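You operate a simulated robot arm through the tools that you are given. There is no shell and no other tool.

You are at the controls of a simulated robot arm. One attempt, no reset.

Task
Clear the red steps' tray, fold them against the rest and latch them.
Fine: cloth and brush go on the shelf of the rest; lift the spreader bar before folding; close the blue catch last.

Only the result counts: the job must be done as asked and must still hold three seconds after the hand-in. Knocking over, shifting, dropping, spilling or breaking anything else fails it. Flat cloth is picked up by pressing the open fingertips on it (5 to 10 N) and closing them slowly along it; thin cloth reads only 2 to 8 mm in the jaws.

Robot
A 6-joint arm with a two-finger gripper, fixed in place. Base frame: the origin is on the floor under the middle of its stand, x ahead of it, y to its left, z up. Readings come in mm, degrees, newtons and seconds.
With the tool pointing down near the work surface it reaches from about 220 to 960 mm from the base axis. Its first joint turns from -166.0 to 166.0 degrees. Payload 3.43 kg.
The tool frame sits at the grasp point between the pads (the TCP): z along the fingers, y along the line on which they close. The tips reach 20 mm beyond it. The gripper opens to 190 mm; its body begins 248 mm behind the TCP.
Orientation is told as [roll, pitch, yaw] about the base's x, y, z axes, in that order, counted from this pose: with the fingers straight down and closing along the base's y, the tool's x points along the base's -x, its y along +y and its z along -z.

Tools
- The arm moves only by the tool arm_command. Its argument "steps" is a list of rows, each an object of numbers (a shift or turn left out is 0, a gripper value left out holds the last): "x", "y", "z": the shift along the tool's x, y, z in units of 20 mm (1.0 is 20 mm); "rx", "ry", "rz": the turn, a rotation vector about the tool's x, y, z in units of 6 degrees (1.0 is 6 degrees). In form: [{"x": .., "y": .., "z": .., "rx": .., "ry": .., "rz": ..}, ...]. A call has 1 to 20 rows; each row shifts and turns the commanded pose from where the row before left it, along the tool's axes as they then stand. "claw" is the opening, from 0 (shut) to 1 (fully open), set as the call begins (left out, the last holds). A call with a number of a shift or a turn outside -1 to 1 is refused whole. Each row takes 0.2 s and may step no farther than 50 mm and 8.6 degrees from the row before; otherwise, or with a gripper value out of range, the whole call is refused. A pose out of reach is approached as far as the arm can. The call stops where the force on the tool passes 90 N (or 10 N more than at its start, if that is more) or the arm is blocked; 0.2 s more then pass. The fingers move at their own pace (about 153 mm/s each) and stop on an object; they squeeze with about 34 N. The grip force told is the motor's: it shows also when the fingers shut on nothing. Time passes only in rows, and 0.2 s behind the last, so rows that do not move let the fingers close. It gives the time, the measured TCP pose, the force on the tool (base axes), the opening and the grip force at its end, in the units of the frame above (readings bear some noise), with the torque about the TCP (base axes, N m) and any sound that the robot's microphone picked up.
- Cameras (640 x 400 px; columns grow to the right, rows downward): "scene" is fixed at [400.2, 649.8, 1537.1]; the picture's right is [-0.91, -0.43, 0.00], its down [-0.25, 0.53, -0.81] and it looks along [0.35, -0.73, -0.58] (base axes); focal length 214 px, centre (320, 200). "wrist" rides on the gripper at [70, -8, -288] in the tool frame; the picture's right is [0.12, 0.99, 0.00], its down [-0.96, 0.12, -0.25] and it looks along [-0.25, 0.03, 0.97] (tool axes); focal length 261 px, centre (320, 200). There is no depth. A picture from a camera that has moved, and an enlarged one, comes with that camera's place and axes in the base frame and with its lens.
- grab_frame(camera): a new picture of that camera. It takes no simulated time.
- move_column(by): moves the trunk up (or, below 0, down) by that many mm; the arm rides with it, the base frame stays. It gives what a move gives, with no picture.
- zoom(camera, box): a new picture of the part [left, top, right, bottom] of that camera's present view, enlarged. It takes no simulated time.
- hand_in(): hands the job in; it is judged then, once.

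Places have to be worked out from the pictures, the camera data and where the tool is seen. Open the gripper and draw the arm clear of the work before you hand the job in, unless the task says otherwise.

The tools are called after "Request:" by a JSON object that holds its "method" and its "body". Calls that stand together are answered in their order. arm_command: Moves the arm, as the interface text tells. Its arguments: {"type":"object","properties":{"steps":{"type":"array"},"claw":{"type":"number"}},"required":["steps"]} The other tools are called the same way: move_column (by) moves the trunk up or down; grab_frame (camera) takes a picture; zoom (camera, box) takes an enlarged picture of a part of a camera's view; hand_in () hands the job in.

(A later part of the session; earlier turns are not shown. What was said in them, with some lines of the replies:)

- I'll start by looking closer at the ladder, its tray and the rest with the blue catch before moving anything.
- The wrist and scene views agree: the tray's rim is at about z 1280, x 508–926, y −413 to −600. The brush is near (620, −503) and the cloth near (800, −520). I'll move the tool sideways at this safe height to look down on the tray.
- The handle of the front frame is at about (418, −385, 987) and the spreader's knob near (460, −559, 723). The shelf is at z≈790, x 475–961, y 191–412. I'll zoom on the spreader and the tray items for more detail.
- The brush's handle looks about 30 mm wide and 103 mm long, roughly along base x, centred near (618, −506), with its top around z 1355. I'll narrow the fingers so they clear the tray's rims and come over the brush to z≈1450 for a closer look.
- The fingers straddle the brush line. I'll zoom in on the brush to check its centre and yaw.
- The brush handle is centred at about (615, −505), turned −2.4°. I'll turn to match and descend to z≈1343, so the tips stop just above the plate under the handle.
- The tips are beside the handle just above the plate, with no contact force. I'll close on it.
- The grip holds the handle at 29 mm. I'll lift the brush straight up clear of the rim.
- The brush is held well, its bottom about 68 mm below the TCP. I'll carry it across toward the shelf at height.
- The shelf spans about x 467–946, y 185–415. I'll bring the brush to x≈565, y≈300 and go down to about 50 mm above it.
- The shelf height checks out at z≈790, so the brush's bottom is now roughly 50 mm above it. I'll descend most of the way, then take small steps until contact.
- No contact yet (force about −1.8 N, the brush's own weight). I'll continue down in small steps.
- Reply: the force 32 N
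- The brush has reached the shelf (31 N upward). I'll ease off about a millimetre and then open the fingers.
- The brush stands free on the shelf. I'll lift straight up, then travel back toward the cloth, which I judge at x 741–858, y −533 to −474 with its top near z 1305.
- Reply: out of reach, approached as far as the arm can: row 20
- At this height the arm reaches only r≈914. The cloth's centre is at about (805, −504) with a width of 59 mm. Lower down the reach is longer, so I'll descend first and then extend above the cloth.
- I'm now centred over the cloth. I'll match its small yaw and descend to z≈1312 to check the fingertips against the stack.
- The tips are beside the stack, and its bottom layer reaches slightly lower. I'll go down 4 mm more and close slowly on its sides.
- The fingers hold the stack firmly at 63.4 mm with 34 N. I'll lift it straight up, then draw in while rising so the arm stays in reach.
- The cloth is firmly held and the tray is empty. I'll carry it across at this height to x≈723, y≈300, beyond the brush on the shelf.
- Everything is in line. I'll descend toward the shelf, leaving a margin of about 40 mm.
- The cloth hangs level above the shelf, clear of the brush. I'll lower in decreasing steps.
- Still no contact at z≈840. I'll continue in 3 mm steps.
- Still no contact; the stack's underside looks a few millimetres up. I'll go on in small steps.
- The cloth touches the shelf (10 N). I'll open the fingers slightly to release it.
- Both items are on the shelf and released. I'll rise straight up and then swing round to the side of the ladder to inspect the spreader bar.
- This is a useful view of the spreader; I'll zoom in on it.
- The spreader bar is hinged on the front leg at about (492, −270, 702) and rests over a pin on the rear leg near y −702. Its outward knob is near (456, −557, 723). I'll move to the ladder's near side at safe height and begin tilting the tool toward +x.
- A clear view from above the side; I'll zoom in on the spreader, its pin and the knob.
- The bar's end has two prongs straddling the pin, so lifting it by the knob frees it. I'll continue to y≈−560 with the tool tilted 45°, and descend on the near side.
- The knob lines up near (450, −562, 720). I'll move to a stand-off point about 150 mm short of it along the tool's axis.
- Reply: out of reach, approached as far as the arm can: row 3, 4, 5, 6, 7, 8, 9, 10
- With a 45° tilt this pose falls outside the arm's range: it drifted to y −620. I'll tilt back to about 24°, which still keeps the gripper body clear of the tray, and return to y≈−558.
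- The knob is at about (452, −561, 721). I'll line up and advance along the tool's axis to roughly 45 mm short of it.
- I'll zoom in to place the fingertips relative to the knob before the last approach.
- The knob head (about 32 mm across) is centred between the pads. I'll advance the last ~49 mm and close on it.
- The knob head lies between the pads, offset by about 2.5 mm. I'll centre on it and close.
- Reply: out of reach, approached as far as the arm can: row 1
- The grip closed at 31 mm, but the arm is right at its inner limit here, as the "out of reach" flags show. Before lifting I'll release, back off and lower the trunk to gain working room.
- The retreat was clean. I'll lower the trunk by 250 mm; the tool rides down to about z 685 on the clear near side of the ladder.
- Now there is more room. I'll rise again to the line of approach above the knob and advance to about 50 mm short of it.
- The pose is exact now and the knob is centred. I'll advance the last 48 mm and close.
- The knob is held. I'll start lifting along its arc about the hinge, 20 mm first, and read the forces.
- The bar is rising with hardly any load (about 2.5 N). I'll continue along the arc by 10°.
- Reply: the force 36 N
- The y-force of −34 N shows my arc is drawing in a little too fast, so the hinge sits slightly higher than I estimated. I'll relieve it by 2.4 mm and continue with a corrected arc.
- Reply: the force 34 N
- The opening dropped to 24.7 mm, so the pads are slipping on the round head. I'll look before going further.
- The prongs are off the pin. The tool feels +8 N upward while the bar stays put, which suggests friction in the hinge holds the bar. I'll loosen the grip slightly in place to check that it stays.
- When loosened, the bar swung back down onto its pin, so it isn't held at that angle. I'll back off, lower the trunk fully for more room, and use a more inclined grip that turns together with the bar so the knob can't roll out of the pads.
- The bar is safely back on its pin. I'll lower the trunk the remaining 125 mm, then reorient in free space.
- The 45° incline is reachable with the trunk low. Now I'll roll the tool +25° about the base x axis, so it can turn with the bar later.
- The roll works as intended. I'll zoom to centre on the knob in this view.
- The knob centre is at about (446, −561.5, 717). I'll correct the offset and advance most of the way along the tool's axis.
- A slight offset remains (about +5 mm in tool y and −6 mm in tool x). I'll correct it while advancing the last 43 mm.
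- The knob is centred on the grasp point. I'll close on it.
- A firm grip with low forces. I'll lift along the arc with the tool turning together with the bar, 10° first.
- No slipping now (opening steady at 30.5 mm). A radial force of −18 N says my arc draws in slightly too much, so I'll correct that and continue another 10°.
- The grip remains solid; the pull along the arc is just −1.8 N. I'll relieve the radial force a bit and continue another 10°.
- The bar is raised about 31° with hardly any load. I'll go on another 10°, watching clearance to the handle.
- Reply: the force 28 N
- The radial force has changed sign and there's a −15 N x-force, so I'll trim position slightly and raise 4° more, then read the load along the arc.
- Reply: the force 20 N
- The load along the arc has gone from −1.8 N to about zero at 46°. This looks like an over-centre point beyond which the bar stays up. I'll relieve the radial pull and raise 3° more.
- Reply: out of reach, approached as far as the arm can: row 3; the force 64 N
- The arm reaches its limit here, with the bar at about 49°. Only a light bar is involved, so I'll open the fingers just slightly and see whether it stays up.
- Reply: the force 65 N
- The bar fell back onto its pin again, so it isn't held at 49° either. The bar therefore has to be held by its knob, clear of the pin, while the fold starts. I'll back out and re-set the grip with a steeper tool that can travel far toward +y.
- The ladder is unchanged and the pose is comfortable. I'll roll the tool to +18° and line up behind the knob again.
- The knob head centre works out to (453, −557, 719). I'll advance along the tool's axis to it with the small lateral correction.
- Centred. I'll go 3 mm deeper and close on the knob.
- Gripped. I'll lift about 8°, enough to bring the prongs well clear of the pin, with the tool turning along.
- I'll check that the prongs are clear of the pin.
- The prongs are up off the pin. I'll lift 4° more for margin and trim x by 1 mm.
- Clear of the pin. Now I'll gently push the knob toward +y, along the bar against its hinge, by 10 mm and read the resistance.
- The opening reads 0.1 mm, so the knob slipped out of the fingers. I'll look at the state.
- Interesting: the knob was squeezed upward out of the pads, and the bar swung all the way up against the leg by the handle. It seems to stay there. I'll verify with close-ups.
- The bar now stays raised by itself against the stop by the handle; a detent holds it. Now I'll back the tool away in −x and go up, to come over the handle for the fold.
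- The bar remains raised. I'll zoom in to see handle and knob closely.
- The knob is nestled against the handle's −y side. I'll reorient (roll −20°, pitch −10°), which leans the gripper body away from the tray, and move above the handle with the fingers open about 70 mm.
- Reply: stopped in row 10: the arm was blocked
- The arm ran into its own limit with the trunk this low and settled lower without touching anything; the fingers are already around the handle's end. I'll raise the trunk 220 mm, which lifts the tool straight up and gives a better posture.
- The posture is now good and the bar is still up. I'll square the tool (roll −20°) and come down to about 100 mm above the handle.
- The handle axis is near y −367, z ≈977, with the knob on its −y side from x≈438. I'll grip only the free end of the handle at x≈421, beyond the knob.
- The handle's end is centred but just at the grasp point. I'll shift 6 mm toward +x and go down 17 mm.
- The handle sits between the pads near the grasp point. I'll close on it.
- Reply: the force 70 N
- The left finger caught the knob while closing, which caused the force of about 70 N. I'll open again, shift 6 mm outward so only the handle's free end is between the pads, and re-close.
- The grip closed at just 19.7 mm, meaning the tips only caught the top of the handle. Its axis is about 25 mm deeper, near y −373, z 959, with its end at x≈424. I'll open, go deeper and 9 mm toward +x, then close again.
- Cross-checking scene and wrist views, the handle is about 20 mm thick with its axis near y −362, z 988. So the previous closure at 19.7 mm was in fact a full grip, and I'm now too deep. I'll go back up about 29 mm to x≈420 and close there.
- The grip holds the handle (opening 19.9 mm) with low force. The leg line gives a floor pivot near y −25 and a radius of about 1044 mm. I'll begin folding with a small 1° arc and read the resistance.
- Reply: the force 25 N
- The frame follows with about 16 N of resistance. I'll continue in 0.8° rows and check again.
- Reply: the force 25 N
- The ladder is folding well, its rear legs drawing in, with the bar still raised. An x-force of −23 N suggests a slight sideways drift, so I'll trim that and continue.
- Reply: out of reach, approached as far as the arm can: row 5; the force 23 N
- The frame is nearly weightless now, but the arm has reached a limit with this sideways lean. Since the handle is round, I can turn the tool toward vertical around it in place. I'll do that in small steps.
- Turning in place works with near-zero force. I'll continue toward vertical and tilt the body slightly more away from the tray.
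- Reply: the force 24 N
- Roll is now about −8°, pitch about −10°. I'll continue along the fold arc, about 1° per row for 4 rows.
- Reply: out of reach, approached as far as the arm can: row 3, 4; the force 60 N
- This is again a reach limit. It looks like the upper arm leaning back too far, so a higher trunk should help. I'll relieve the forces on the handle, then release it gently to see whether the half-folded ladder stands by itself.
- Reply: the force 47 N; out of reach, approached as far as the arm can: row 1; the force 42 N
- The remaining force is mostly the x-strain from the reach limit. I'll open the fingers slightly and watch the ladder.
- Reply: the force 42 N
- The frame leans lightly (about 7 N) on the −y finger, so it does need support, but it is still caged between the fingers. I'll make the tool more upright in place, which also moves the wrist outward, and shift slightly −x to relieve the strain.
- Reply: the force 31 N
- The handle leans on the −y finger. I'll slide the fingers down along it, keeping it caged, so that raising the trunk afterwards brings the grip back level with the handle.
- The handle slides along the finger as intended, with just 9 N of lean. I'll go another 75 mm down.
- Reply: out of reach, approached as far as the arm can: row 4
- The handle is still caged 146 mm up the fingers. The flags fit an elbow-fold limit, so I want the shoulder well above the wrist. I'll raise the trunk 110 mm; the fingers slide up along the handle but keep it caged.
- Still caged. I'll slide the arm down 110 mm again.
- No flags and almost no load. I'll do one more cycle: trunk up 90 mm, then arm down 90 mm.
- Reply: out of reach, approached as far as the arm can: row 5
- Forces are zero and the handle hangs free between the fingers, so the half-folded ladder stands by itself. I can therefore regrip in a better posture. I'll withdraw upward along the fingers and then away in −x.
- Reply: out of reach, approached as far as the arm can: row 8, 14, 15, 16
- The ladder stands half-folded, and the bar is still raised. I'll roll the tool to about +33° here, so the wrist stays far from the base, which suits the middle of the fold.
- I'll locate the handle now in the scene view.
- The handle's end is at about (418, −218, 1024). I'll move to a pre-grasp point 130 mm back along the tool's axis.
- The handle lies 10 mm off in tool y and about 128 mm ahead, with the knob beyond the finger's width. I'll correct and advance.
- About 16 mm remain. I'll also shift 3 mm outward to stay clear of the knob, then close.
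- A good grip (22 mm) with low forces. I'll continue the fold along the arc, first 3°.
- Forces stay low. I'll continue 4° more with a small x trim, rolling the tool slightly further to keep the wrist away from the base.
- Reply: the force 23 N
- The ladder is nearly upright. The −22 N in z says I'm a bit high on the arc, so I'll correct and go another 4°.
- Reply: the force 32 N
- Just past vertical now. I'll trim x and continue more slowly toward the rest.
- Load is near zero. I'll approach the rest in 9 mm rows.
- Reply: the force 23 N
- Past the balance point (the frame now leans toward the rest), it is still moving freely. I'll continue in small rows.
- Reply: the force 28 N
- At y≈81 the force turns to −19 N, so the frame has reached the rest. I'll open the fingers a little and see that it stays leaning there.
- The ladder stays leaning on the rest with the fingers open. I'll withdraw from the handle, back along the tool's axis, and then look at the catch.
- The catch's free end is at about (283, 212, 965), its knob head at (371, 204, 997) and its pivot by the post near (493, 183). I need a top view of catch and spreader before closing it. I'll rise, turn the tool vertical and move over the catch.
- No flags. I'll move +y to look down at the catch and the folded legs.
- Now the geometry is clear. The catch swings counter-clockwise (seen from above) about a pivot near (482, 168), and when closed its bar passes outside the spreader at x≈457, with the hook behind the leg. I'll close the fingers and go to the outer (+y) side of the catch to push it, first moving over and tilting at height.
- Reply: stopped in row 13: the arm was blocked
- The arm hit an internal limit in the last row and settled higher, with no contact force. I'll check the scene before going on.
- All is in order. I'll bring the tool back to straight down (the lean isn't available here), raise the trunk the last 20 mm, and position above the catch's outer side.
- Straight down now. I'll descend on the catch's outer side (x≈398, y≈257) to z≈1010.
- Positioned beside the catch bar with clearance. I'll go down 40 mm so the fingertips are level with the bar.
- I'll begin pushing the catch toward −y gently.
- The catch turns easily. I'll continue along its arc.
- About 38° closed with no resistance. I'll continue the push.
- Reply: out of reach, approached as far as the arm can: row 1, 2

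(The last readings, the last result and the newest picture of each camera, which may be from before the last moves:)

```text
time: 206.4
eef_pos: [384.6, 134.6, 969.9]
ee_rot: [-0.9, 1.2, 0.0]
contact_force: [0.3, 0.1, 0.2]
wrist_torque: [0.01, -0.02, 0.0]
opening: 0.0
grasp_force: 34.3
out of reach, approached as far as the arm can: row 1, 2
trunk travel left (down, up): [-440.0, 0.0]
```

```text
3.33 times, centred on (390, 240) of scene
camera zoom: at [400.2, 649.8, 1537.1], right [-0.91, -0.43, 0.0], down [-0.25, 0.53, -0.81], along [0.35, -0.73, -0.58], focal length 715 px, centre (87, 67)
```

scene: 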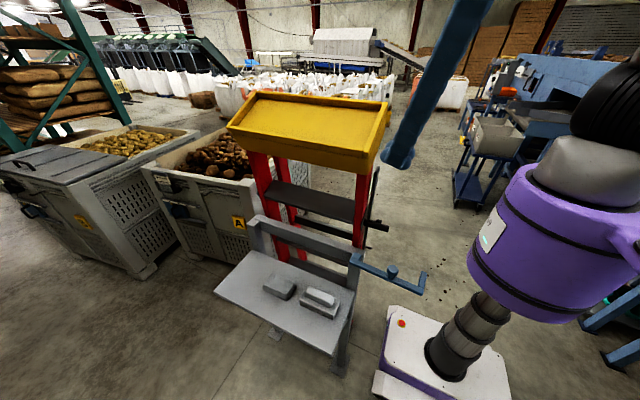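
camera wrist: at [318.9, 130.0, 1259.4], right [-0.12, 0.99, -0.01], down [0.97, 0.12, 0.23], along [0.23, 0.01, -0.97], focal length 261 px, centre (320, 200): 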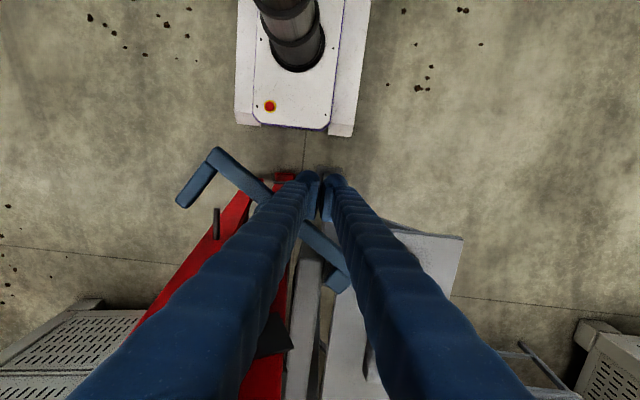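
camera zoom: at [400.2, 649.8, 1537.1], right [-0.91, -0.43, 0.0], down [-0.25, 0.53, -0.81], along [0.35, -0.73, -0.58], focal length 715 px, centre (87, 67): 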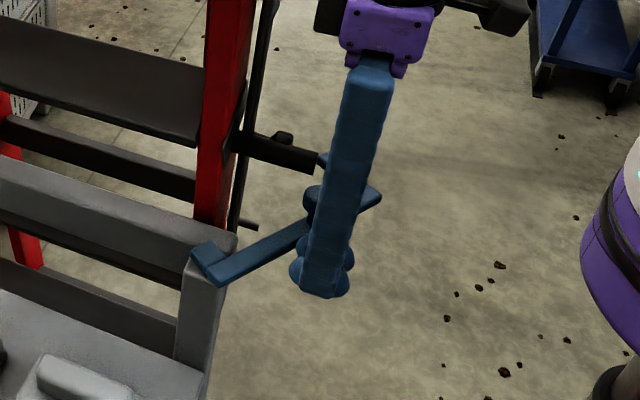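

The catch is about 60° closed. I'll continue pushing it, now mostly toward +x, while tilting the tool so its body stays clear of the tray.

Request:
{"method": "arm_command", "body": {"steps": [{"x": -0.4, "y": -0.25, "ry": -0.5}, {"x": -0.4, "y": -0.2, "z": 0.02, "ry": -0.5}, {"x": -0.4, "y": -0.1, "z": 0.04, "ry": -0.5}, {}]}}

Request:
{"method": "grab_frame", "body": {"camera": "wrist"}}

Request:
{"method": "zoom", "body": {"camera": "scene", "box": [330, 160, 450, 290]}}

```text
time: 207.4
eef_pos: [431.3, 136.5, 963.0]
ee_rot: [-1.4, -7.0, 0.1]
contact_force: [-58.2, 2.9, -6.8]
wrist_torque: [-0.05, 0.52, 0.2]
opening: 5.9
grasp_force: 34.2
out of reach, approached as far as the arm can: row 1, 2, 3
trunk travel left (down, up): [-440.0, 0.0]
```

```text
taken
camera wrist: at [325.7, 133.3, 1239.5], right [-0.12, 0.99, -0.04], down [0.92, 0.12, 0.36], along [0.36, 0.01, -0.93], focal length 261 px, centre (320, 200)
```

wrist: 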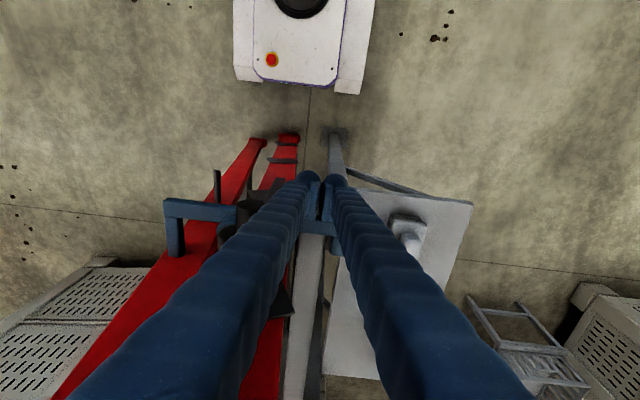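

```text
3.08 times, centred on (390, 225) of scene
camera zoom: at [400.2, 649.8, 1537.1], right [-0.91, -0.43, 0.0], down [-0.25, 0.53, -0.81], along [0.35, -0.73, -0.58], focal length 660 px, centre (105, 123)
```

zoom: 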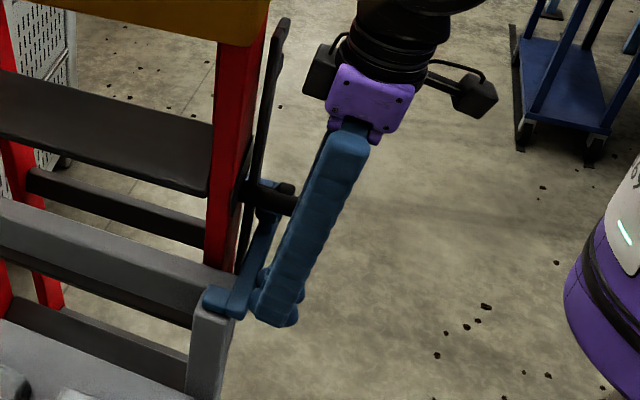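

The catch has swung across, and the x-force of −58 N shows it is against its stop. I'll back off a little and look closely.

Request:
{"method": "arm_command", "body": {"steps": [{"x": 0.3}, {"x": 0.3}, {}]}}

Request:
{"method": "zoom", "body": {"camera": "wrist", "box": [120, 120, 420, 320]}}

Request:
{"method": "zoom", "body": {"camera": "scene", "box": [330, 180, 430, 290]}}

```text
time: 208.2
eef_pos: [431.3, 138.6, 958.7]
ee_rot: [-1.0, -7.2, -0.2]
contact_force: [-51.4, -15.3, 9.5]
wrist_torque: [-0.03, 0.05, -0.25]
opening: 5.9
grasp_force: 34.7
out of reach, approached as far as the arm can: row 1, 2
trunk travel left (down, up): [-440.0, 0.0]
```

```text
2.00 times, centred on (270, 220) of wrist
camera zoom: at [324.3, 135.6, 1235.3], right [-0.11, 0.99, -0.03], down [0.92, 0.12, 0.37], along [0.37, 0.01, -0.93], focal length 521 px, centre (420, 160)
```

zoom: 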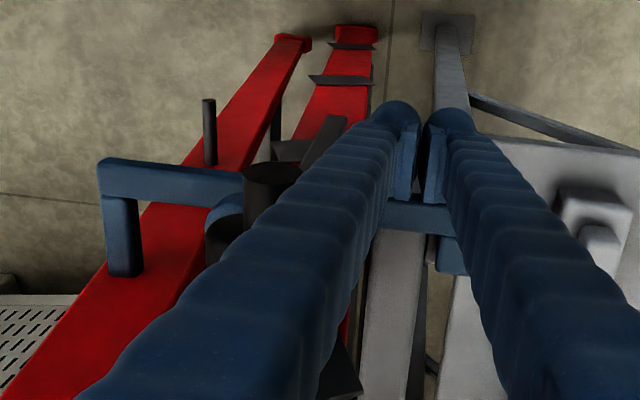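

```text
3.64 times, centred on (380, 235) of scene
camera zoom: at [400.2, 649.8, 1537.1], right [-0.91, -0.43, 0.0], down [-0.25, 0.53, -0.81], along [0.35, -0.73, -0.58], focal length 780 px, centre (102, 73)
```

zoom: 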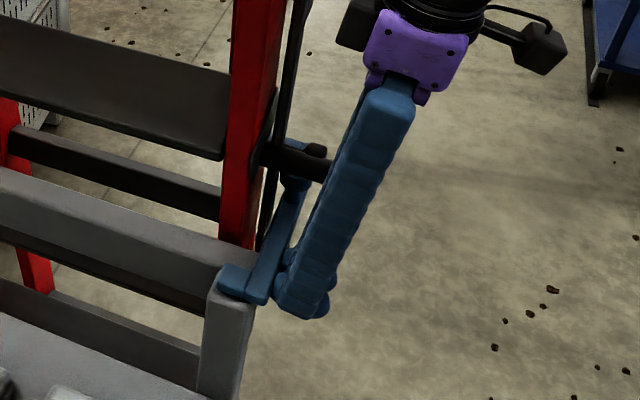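

The catch is closed, its hook behind the legs. My finger still presses on it because the arm can't retreat straight toward the base, so I'll move toward +y, away from the base axis, to ease off.

Request:
{"method": "arm_command", "body": {"steps": [{"y": 0.5}, {"y": 0.5}, {"y": 0.5}, {}]}}

Request:
{"method": "zoom", "body": {"camera": "wrist", "box": [120, 120, 420, 320]}}

```text
time: 209.2
eef_pos: [431.9, 168.8, 958.8]
ee_rot: [-1.1, -7.4, -0.1]
contact_force: [-54.2, -19.4, -5.5]
wrist_torque: [0.15, 0.36, -0.9]
opening: 6.1
grasp_force: 33.9
trunk travel left (down, up): [-440.0, 0.0]
```

```text
2.00 times, centred on (270, 220) of wrist
camera zoom: at [323.6, 164.7, 1234.7], right [-0.11, 0.99, -0.03], down [0.92, 0.12, 0.37], along [0.37, 0.01, -0.93], focal length 521 px, centre (420, 160)
```

zoom: 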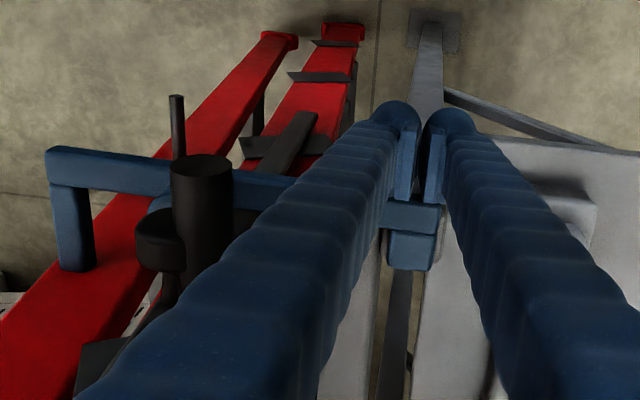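

No flags here. Now I can back off in −x.

Request:
{"method": "arm_command", "body": {"steps": [{"x": 0.3}, {"x": 0.3}, {}]}}

Request:
{"method": "zoom", "body": {"camera": "wrist", "box": [120, 120, 420, 320]}}

```text
time: 210.0
eef_pos: [431.6, 173.9, 956.6]
ee_rot: [-0.8, -8.3, 0.0]
contact_force: [-19.2, -3.0, 3.1]
wrist_torque: [-0.05, -0.03, -0.23]
opening: 6.0
grasp_force: 34.3
trunk travel left (down, up): [-440.0, 0.0]
```

```text
2.00 times, centred on (270, 220) of wrist
camera zoom: at [319.4, 167.7, 1231.4], right [-0.12, 0.99, -0.03], down [0.92, 0.12, 0.38], along [0.38, 0.02, -0.92], focal length 521 px, centre (420, 160)
```

zoom: 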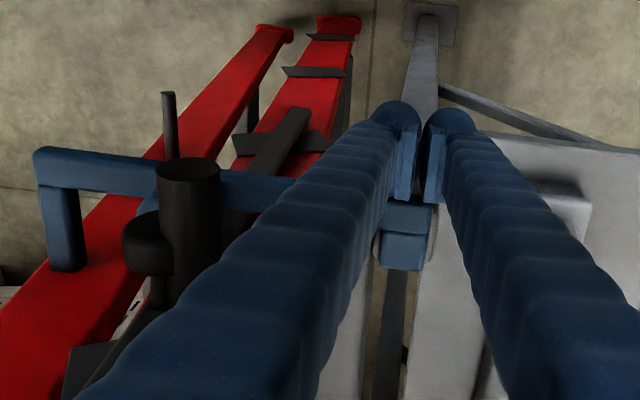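

Request:
{"method": "arm_command", "body": {"steps": [{"x": 0.4}, {"x": 0.5}, {"x": 0.5}, {}]}}

Request:
{"method": "grab_frame", "body": {"camera": "wrist"}}

Request:
{"method": "zoom", "body": {"camera": "scene", "box": [330, 180, 430, 290]}}

```text
time: 211.0
eef_pos: [420.8, 183.5, 948.2]
ee_rot: [-1.0, -7.9, 0.0]
contact_force: [-0.3, 0.3, 0.6]
wrist_torque: [0.0, -0.02, -0.02]
opening: 0.0
grasp_force: 34.0
out of reach, approached as far as the arm can: row 1, 2, 3
trunk travel left (down, up): [-440.0, 0.0]
```

```text
taken
camera wrist: at [309.8, 178.0, 1222.6], right [-0.11, 0.99, -0.03], down [0.92, 0.12, 0.38], along [0.38, 0.01, -0.93], focal length 261 px, centre (320, 200)
```

wrist: 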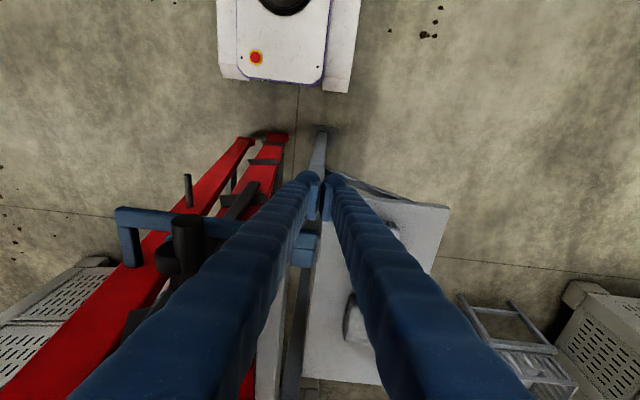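

```text
3.64 times, centred on (380, 235) of scene
camera zoom: at [400.2, 649.8, 1537.1], right [-0.91, -0.43, 0.0], down [-0.25, 0.53, -0.81], along [0.35, -0.73, -0.58], focal length 780 px, centre (102, 73)
```

zoom: 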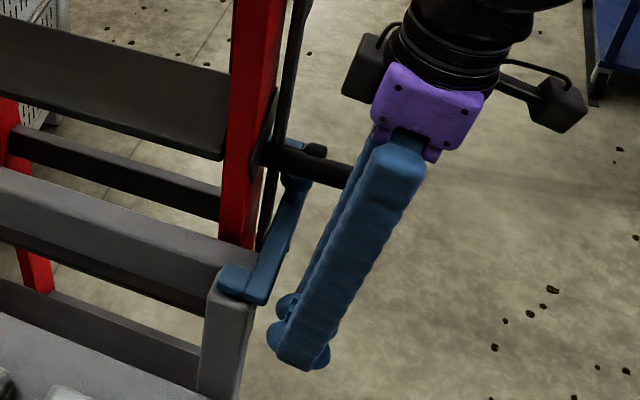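

The tool is free of all contact and the catch stays closed. I'll move away to +y and then straight up.

Request:
{"method": "arm_command", "body": {"steps": [{"y": 1}, {"y": 1}, {"y": 1}, {"y": 0.8}, {"x": -0.139, "z": -0.99}, {"x": -0.139, "z": -0.99}, {"x": -0.139, "z": -0.99}, {"x": -0.139, "z": -0.99}, {"x": -0.139, "z": -0.99}, {"x": -0.139, "z": -0.99}, {"x": -0.139, "z": -0.99}, {"x": -0.139, "z": -0.99}, {"x": -0.139, "z": -0.99}, {"x": -0.139, "z": -0.99}]}}

Request:
{"method": "grab_frame", "body": {"camera": "wrist"}}

Request:
{"method": "grab_frame", "body": {"camera": "scene"}}

```text
time: 214.0
eef_pos: [419.7, 262.7, 1145.5]
ee_rot: [-0.9, -8.3, 0.5]
contact_force: [0.2, 1.0, -0.4]
wrist_torque: [-0.01, -0.13, -0.01]
opening: 0.0
grasp_force: 34.4
trunk travel left (down, up): [-440.0, 0.0]
```

```text
taken
camera wrist: at [308.5, 255.6, 1420.6], right [-0.12, 0.99, -0.03], down [0.92, 0.13, 0.38], along [0.38, 0.02, -0.92], focal length 261 px, centre (320, 200)
```

wrist: 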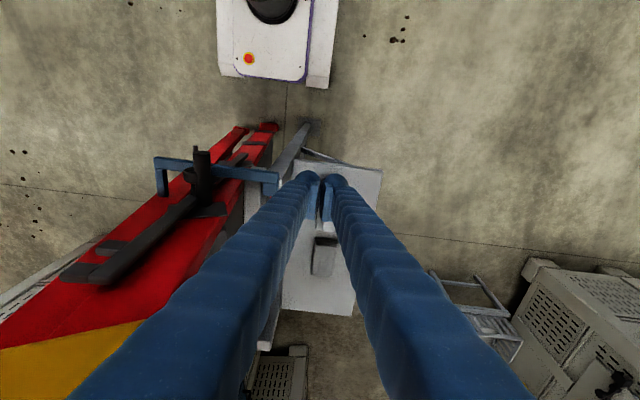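

```text
taken
```

scene: 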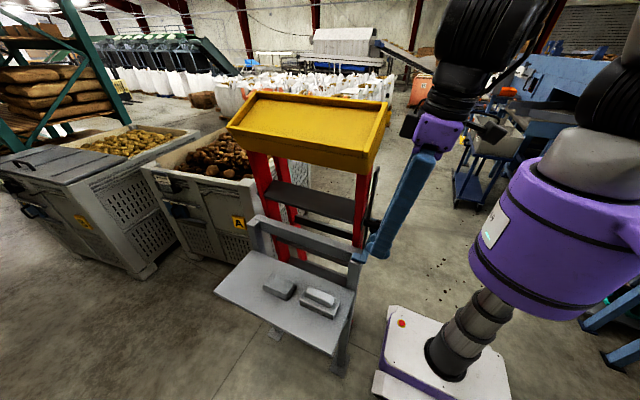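

I'll check the catch, hook and legs closely from here.

Request:
{"method": "zoom", "body": {"camera": "wrist", "box": [130, 110, 310, 270]}}

Request:
{"method": "zoom", "body": {"camera": "scene", "box": [230, 180, 420, 320]}}

```text
2.50 times, centred on (220, 190) of wrist
camera zoom: at [308.5, 255.6, 1420.6], right [-0.12, 0.99, -0.03], down [0.92, 0.13, 0.38], along [0.38, 0.02, -0.92], focal length 652 px, centre (570, 225)
```

zoom: 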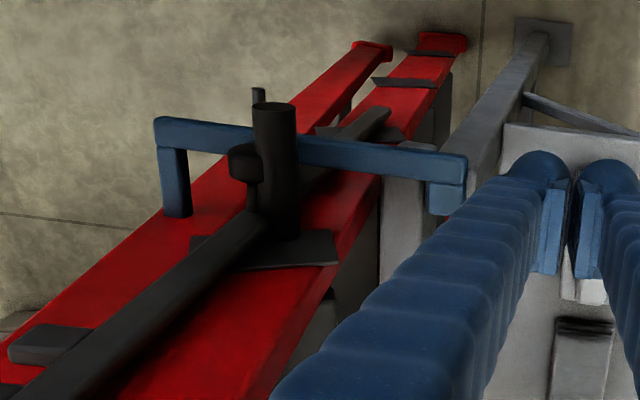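

```text
2.86 times, centred on (325, 250) of scene
camera zoom: at [400.2, 649.8, 1537.1], right [-0.91, -0.43, 0.0], down [-0.25, 0.53, -0.81], along [0.35, -0.73, -0.58], focal length 613 px, centre (306, 57)
```

zoom: 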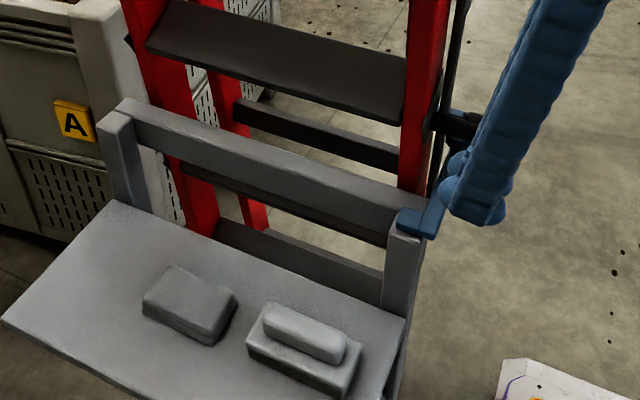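

The catch bar runs from the post straight back to about (457, −38), with the hook reaching to x≈527 behind the legs; it hasn't sprung back. I'll take one more top view to make sure it is fully home.

Request:
{"method": "arm_command", "body": {"steps": [{"x": -0.139, "z": -0.99}, {"x": -0.139, "z": -0.99}, {"x": -0.139, "z": -0.99}, {"x": -0.139, "z": -0.99}, {"x": -0.139, "z": -0.99}, {"x": -0.139, "z": -0.99}, {"x": -0.139, "z": -0.99}, {"x": -0.139, "z": -0.99}, {"x": -0.139, "z": -0.99}]}}

Request:
{"method": "arm_command", "body": {"steps": [{"y": -1}, {"y": -1}, {"y": -1}, {"y": -1}, {"y": -1}, {"y": -1}, {"y": -1}, {"y": -1}]}}

Request:
{"method": "grab_frame", "body": {"camera": "wrist"}}

Request:
{"method": "zoom", "body": {"camera": "wrist", "box": [200, 90, 380, 240]}}

```text
time: 216.0
eef_pos: [409.3, 262.8, 1293.2]
ee_rot: [-1.8, -10.2, -0.5]
contact_force: [-0.3, -0.8, 0.1]
wrist_torque: [0.07, -0.06, 0.01]
opening: 0.0
grasp_force: 34.1
out of reach, approached as far as the arm can: row 6, 7, 8, 9
trunk travel left (down, up): [-440.0, 0.0]
```

```text
time: 217.8
eef_pos: [414.7, 126.4, 1246.9]
ee_rot: [-1.8, -9.1, -0.1]
contact_force: [0.1, -0.8, -0.7]
wrist_torque: [0.02, 0.03, 0.0]
opening: 0.0
grasp_force: 34.2
out of reach, approached as far as the arm can: row 1, 2, 3, 4, 5, 6, 7, 8
trunk travel left (down, up): [-440.0, 0.0]
```

```text
taken
camera wrist: at [298.2, 125.4, 1519.3], right [-0.11, 0.99, -0.05], down [0.91, 0.12, 0.39], along [0.4, 0.0, -0.92], focal length 261 px, centre (320, 200)
```

wrist: 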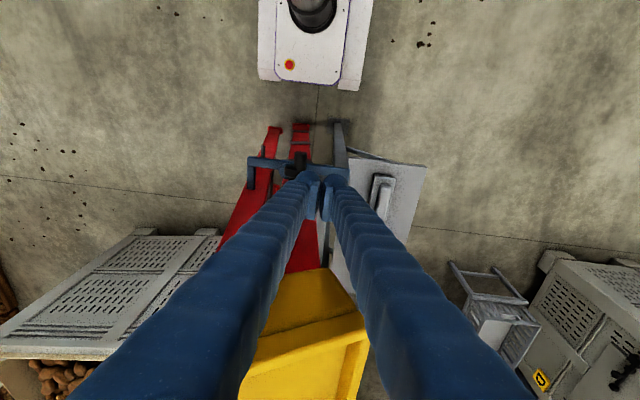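

```text
2.67 times, centred on (290, 165) of wrist
camera zoom: at [298.2, 125.4, 1519.3], right [-0.11, 0.99, -0.05], down [0.91, 0.12, 0.39], along [0.4, 0.0, -0.92], focal length 695 px, centre (400, 293)
```

zoom: 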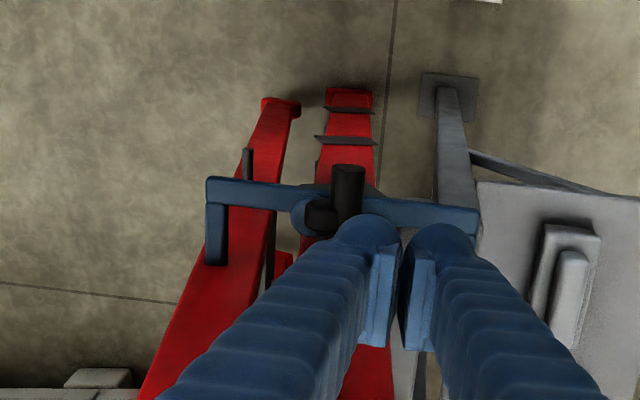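

The catch bar lies exactly along −y with its hook behind the legs, so it is fully home. The spreader is raised, and brush and cloth are on the shelf. I'll draw the arm clear toward +y and then open the gripper.

Request:
{"method": "arm_command", "body": {"steps": [{"y": 1}, {"y": 1}, {"y": 1}, {"y": 1}, {"y": 1}, {"y": 1}, {"y": 1}, {"y": 1}, {"y": 1}, {"y": 1}, {"y": 1}, {"y": 1}]}}

Request:
{"method": "arm_command", "body": {"steps": [{"z": -0.8}, {"z": -0.8}, {"z": -0.8}, {}, {}], "claw": 0.8}}

Request:
{"method": "grab_frame", "body": {"camera": "scene"}}

Request:
{"method": "grab_frame", "body": {"camera": "wrist"}}

```text
time: 220.4
eef_pos: [417.9, 358.7, 1231.5]
ee_rot: [-1.5, -8.6, -1.1]
contact_force: [0.8, 0.2, -0.1]
wrist_torque: [-0.04, 0.03, 0.01]
opening: 0.0
grasp_force: 34.8
out of reach, approached as far as the arm can: row 1, 12
trunk travel left (down, up): [-440.0, 0.0]
```

```text
time: 221.8
eef_pos: [425.2, 329.7, 1255.1]
ee_rot: [-2.4, -8.6, -4.7]
contact_force: [-0.2, 0.8, -0.6]
wrist_torque: [-0.06, 0.08, -0.01]
opening: 152.0
grasp_force: 0.0
out of reach, approached as far as the arm can: row 1, 2, 3
trunk travel left (down, up): [-440.0, 0.0]
stopped in row 5: the arm was blocked; the commanded pose is now the measured one
```

```text
taken
```

scene: 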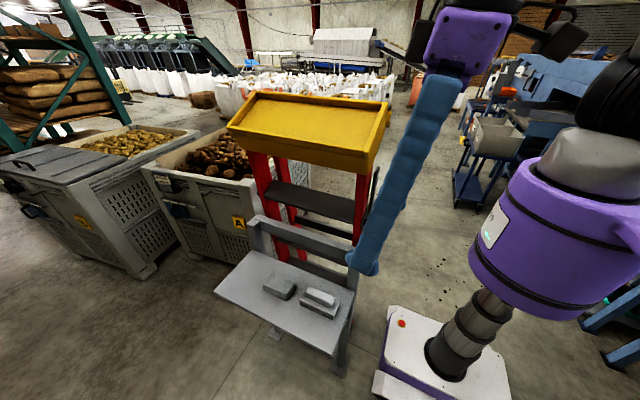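

```text
taken
camera wrist: at [312.3, 340.5, 1528.0], right [-0.03, 1.0, -0.06], down [0.92, 0.05, 0.39], along [0.39, -0.04, -0.92], focal length 261 px, centre (320, 200)
```

wrist: 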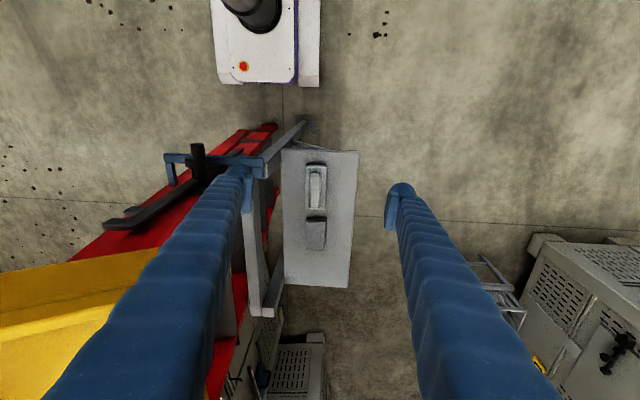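

The gripper is open, nothing is touched, and the catch is still closed. I'll move a little further out to be well clear.

Request:
{"method": "arm_command", "body": {"steps": [{"y": 0.8}, {"y": 0.8}, {"y": 0.8}, {"y": 0.8}, {"y": 0.8}, {"y": 0.8}, {"y": 0.8}, {"y": 0.8}]}}

Request:
{"method": "grab_frame", "body": {"camera": "scene"}}

Request:
{"method": "grab_frame", "body": {"camera": "wrist"}}

```text
time: 223.6
eef_pos: [436.6, 455.0, 1241.5]
ee_rot: [-2.6, -9.7, -4.8]
contact_force: [-0.5, 0.0, -0.9]
wrist_torque: [-0.06, -0.01, 0.01]
opening: 152.0
grasp_force: 0.1
out of reach, approached as far as the arm can: row 7, 8
trunk travel left (down, up): [-440.0, 0.0]
```

```text
taken
```

scene: 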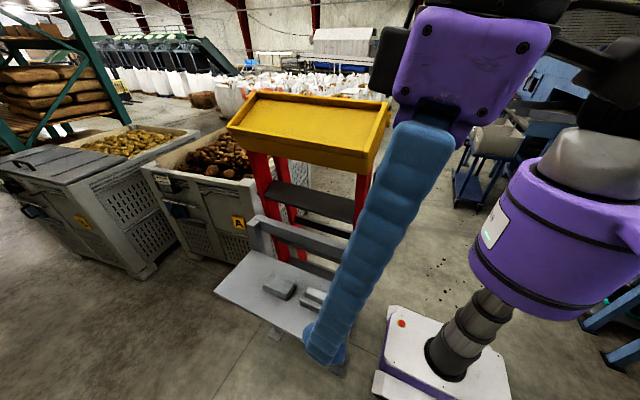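

```text
taken
camera wrist: at [317.7, 468.7, 1514.1], right [-0.03, 1.0, -0.07], down [0.92, 0.05, 0.4], along [0.4, -0.05, -0.91], focal length 261 px, centre (320, 200)
```

wrist: 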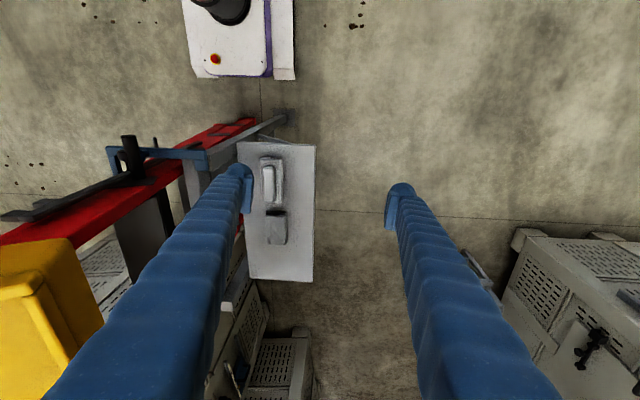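

Before handing in, one last close look at catch, spreader and shelf.

Request:
{"method": "zoom", "body": {"camera": "wrist", "box": [80, 110, 240, 230]}}

Request:
{"method": "zoom", "body": {"camera": "wrist", "box": [200, 120, 360, 300]}}

Request:
{"method": "zoom", "body": {"camera": "scene", "box": [210, 80, 400, 300]}}

```text
3.33 times, centred on (160, 170) of wrist
camera zoom: at [317.7, 468.7, 1514.1], right [-0.03, 1.0, -0.07], down [0.92, 0.05, 0.4], along [0.4, -0.05, -0.91], focal length 869 px, centre (853, 300)
```

zoom: 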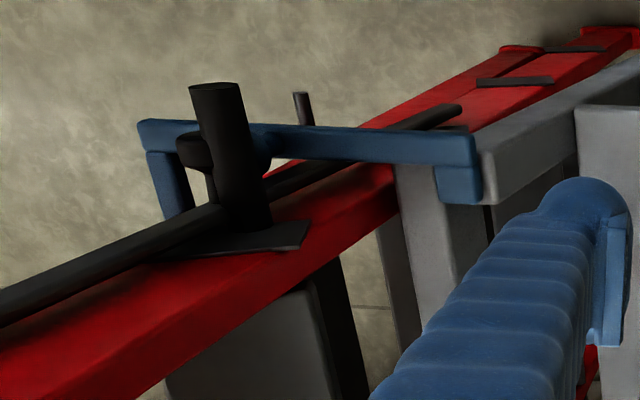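

```text
2.22 times, centred on (280, 210) of wrist
camera zoom: at [317.7, 468.7, 1514.1], right [-0.03, 1.0, -0.07], down [0.92, 0.05, 0.4], along [0.4, -0.05, -0.91], focal length 579 px, centre (409, 178)
```

zoom: 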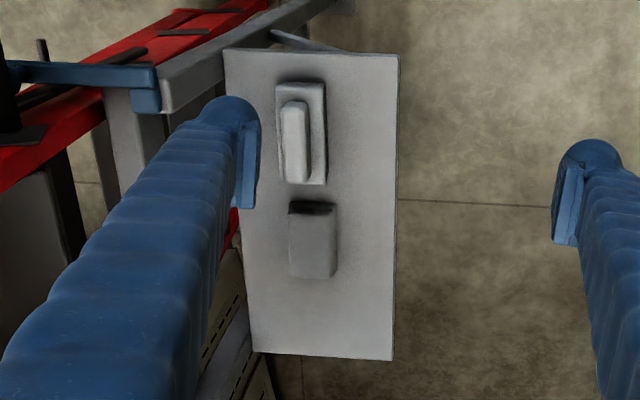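

```text
1.82 times, centred on (305, 190) of scene
camera zoom: at [400.2, 649.8, 1537.1], right [-0.91, -0.43, 0.0], down [-0.25, 0.53, -0.81], along [0.35, -0.73, -0.58], focal length 390 px, centre (347, 218)
```

zoom: 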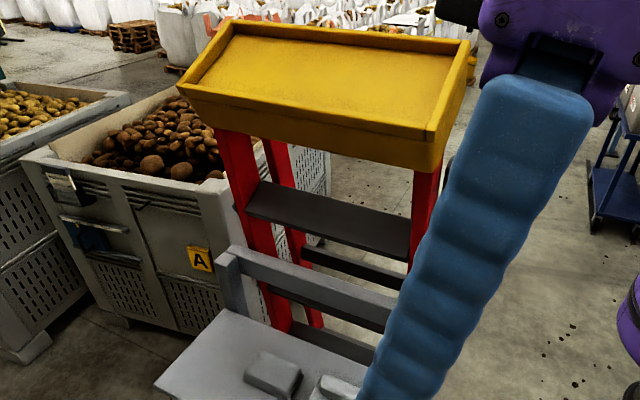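

Cloth and brush rest on the shelf and the tray is empty. The steps lean folded against the rest, with the spreader lifted and the blue catch closed around them. The gripper is open and the arm is clear, so I'm handing in.

Request:
{"method": "hand_in", "body": {}}

```text
The job is handed in.
```

I've handed the job in, and in the last pictures everything was where you asked for it; no verdict on the judging came back.

- **Tray:** it is empty. The brush and the cloth both lie on the shelf of the rest.
- **Spreader bar:** it is lifted off its pin and stays up by itself next to the handle. It fell back onto its pin twice while I looked for a way to lift it, then slipped out of the grip and swung up to where it stays.
- **Steps:** they are folded and lean against the rest. I let go of the handle partway through to reposition the arm. The ladder stood by itself then, and I finished the fold after regripping.
- **Blue catch:** I closed it last, and it stopped firmly. Its bar runs straight back past the leg with the hook behind it. It did not spring back when I moved away.
- **Arm:** the gripper is open and clear of the work.

Two things I could only judge from the pictures:

- **Hook:** it is clearly behind the front leg, but I couldn't confirm that it also reaches the rear leg.
- **Catch stop:** I took the firm stop to be the catch's own end of travel. I couldn't rule out that the raised spreader bar is what stops it.
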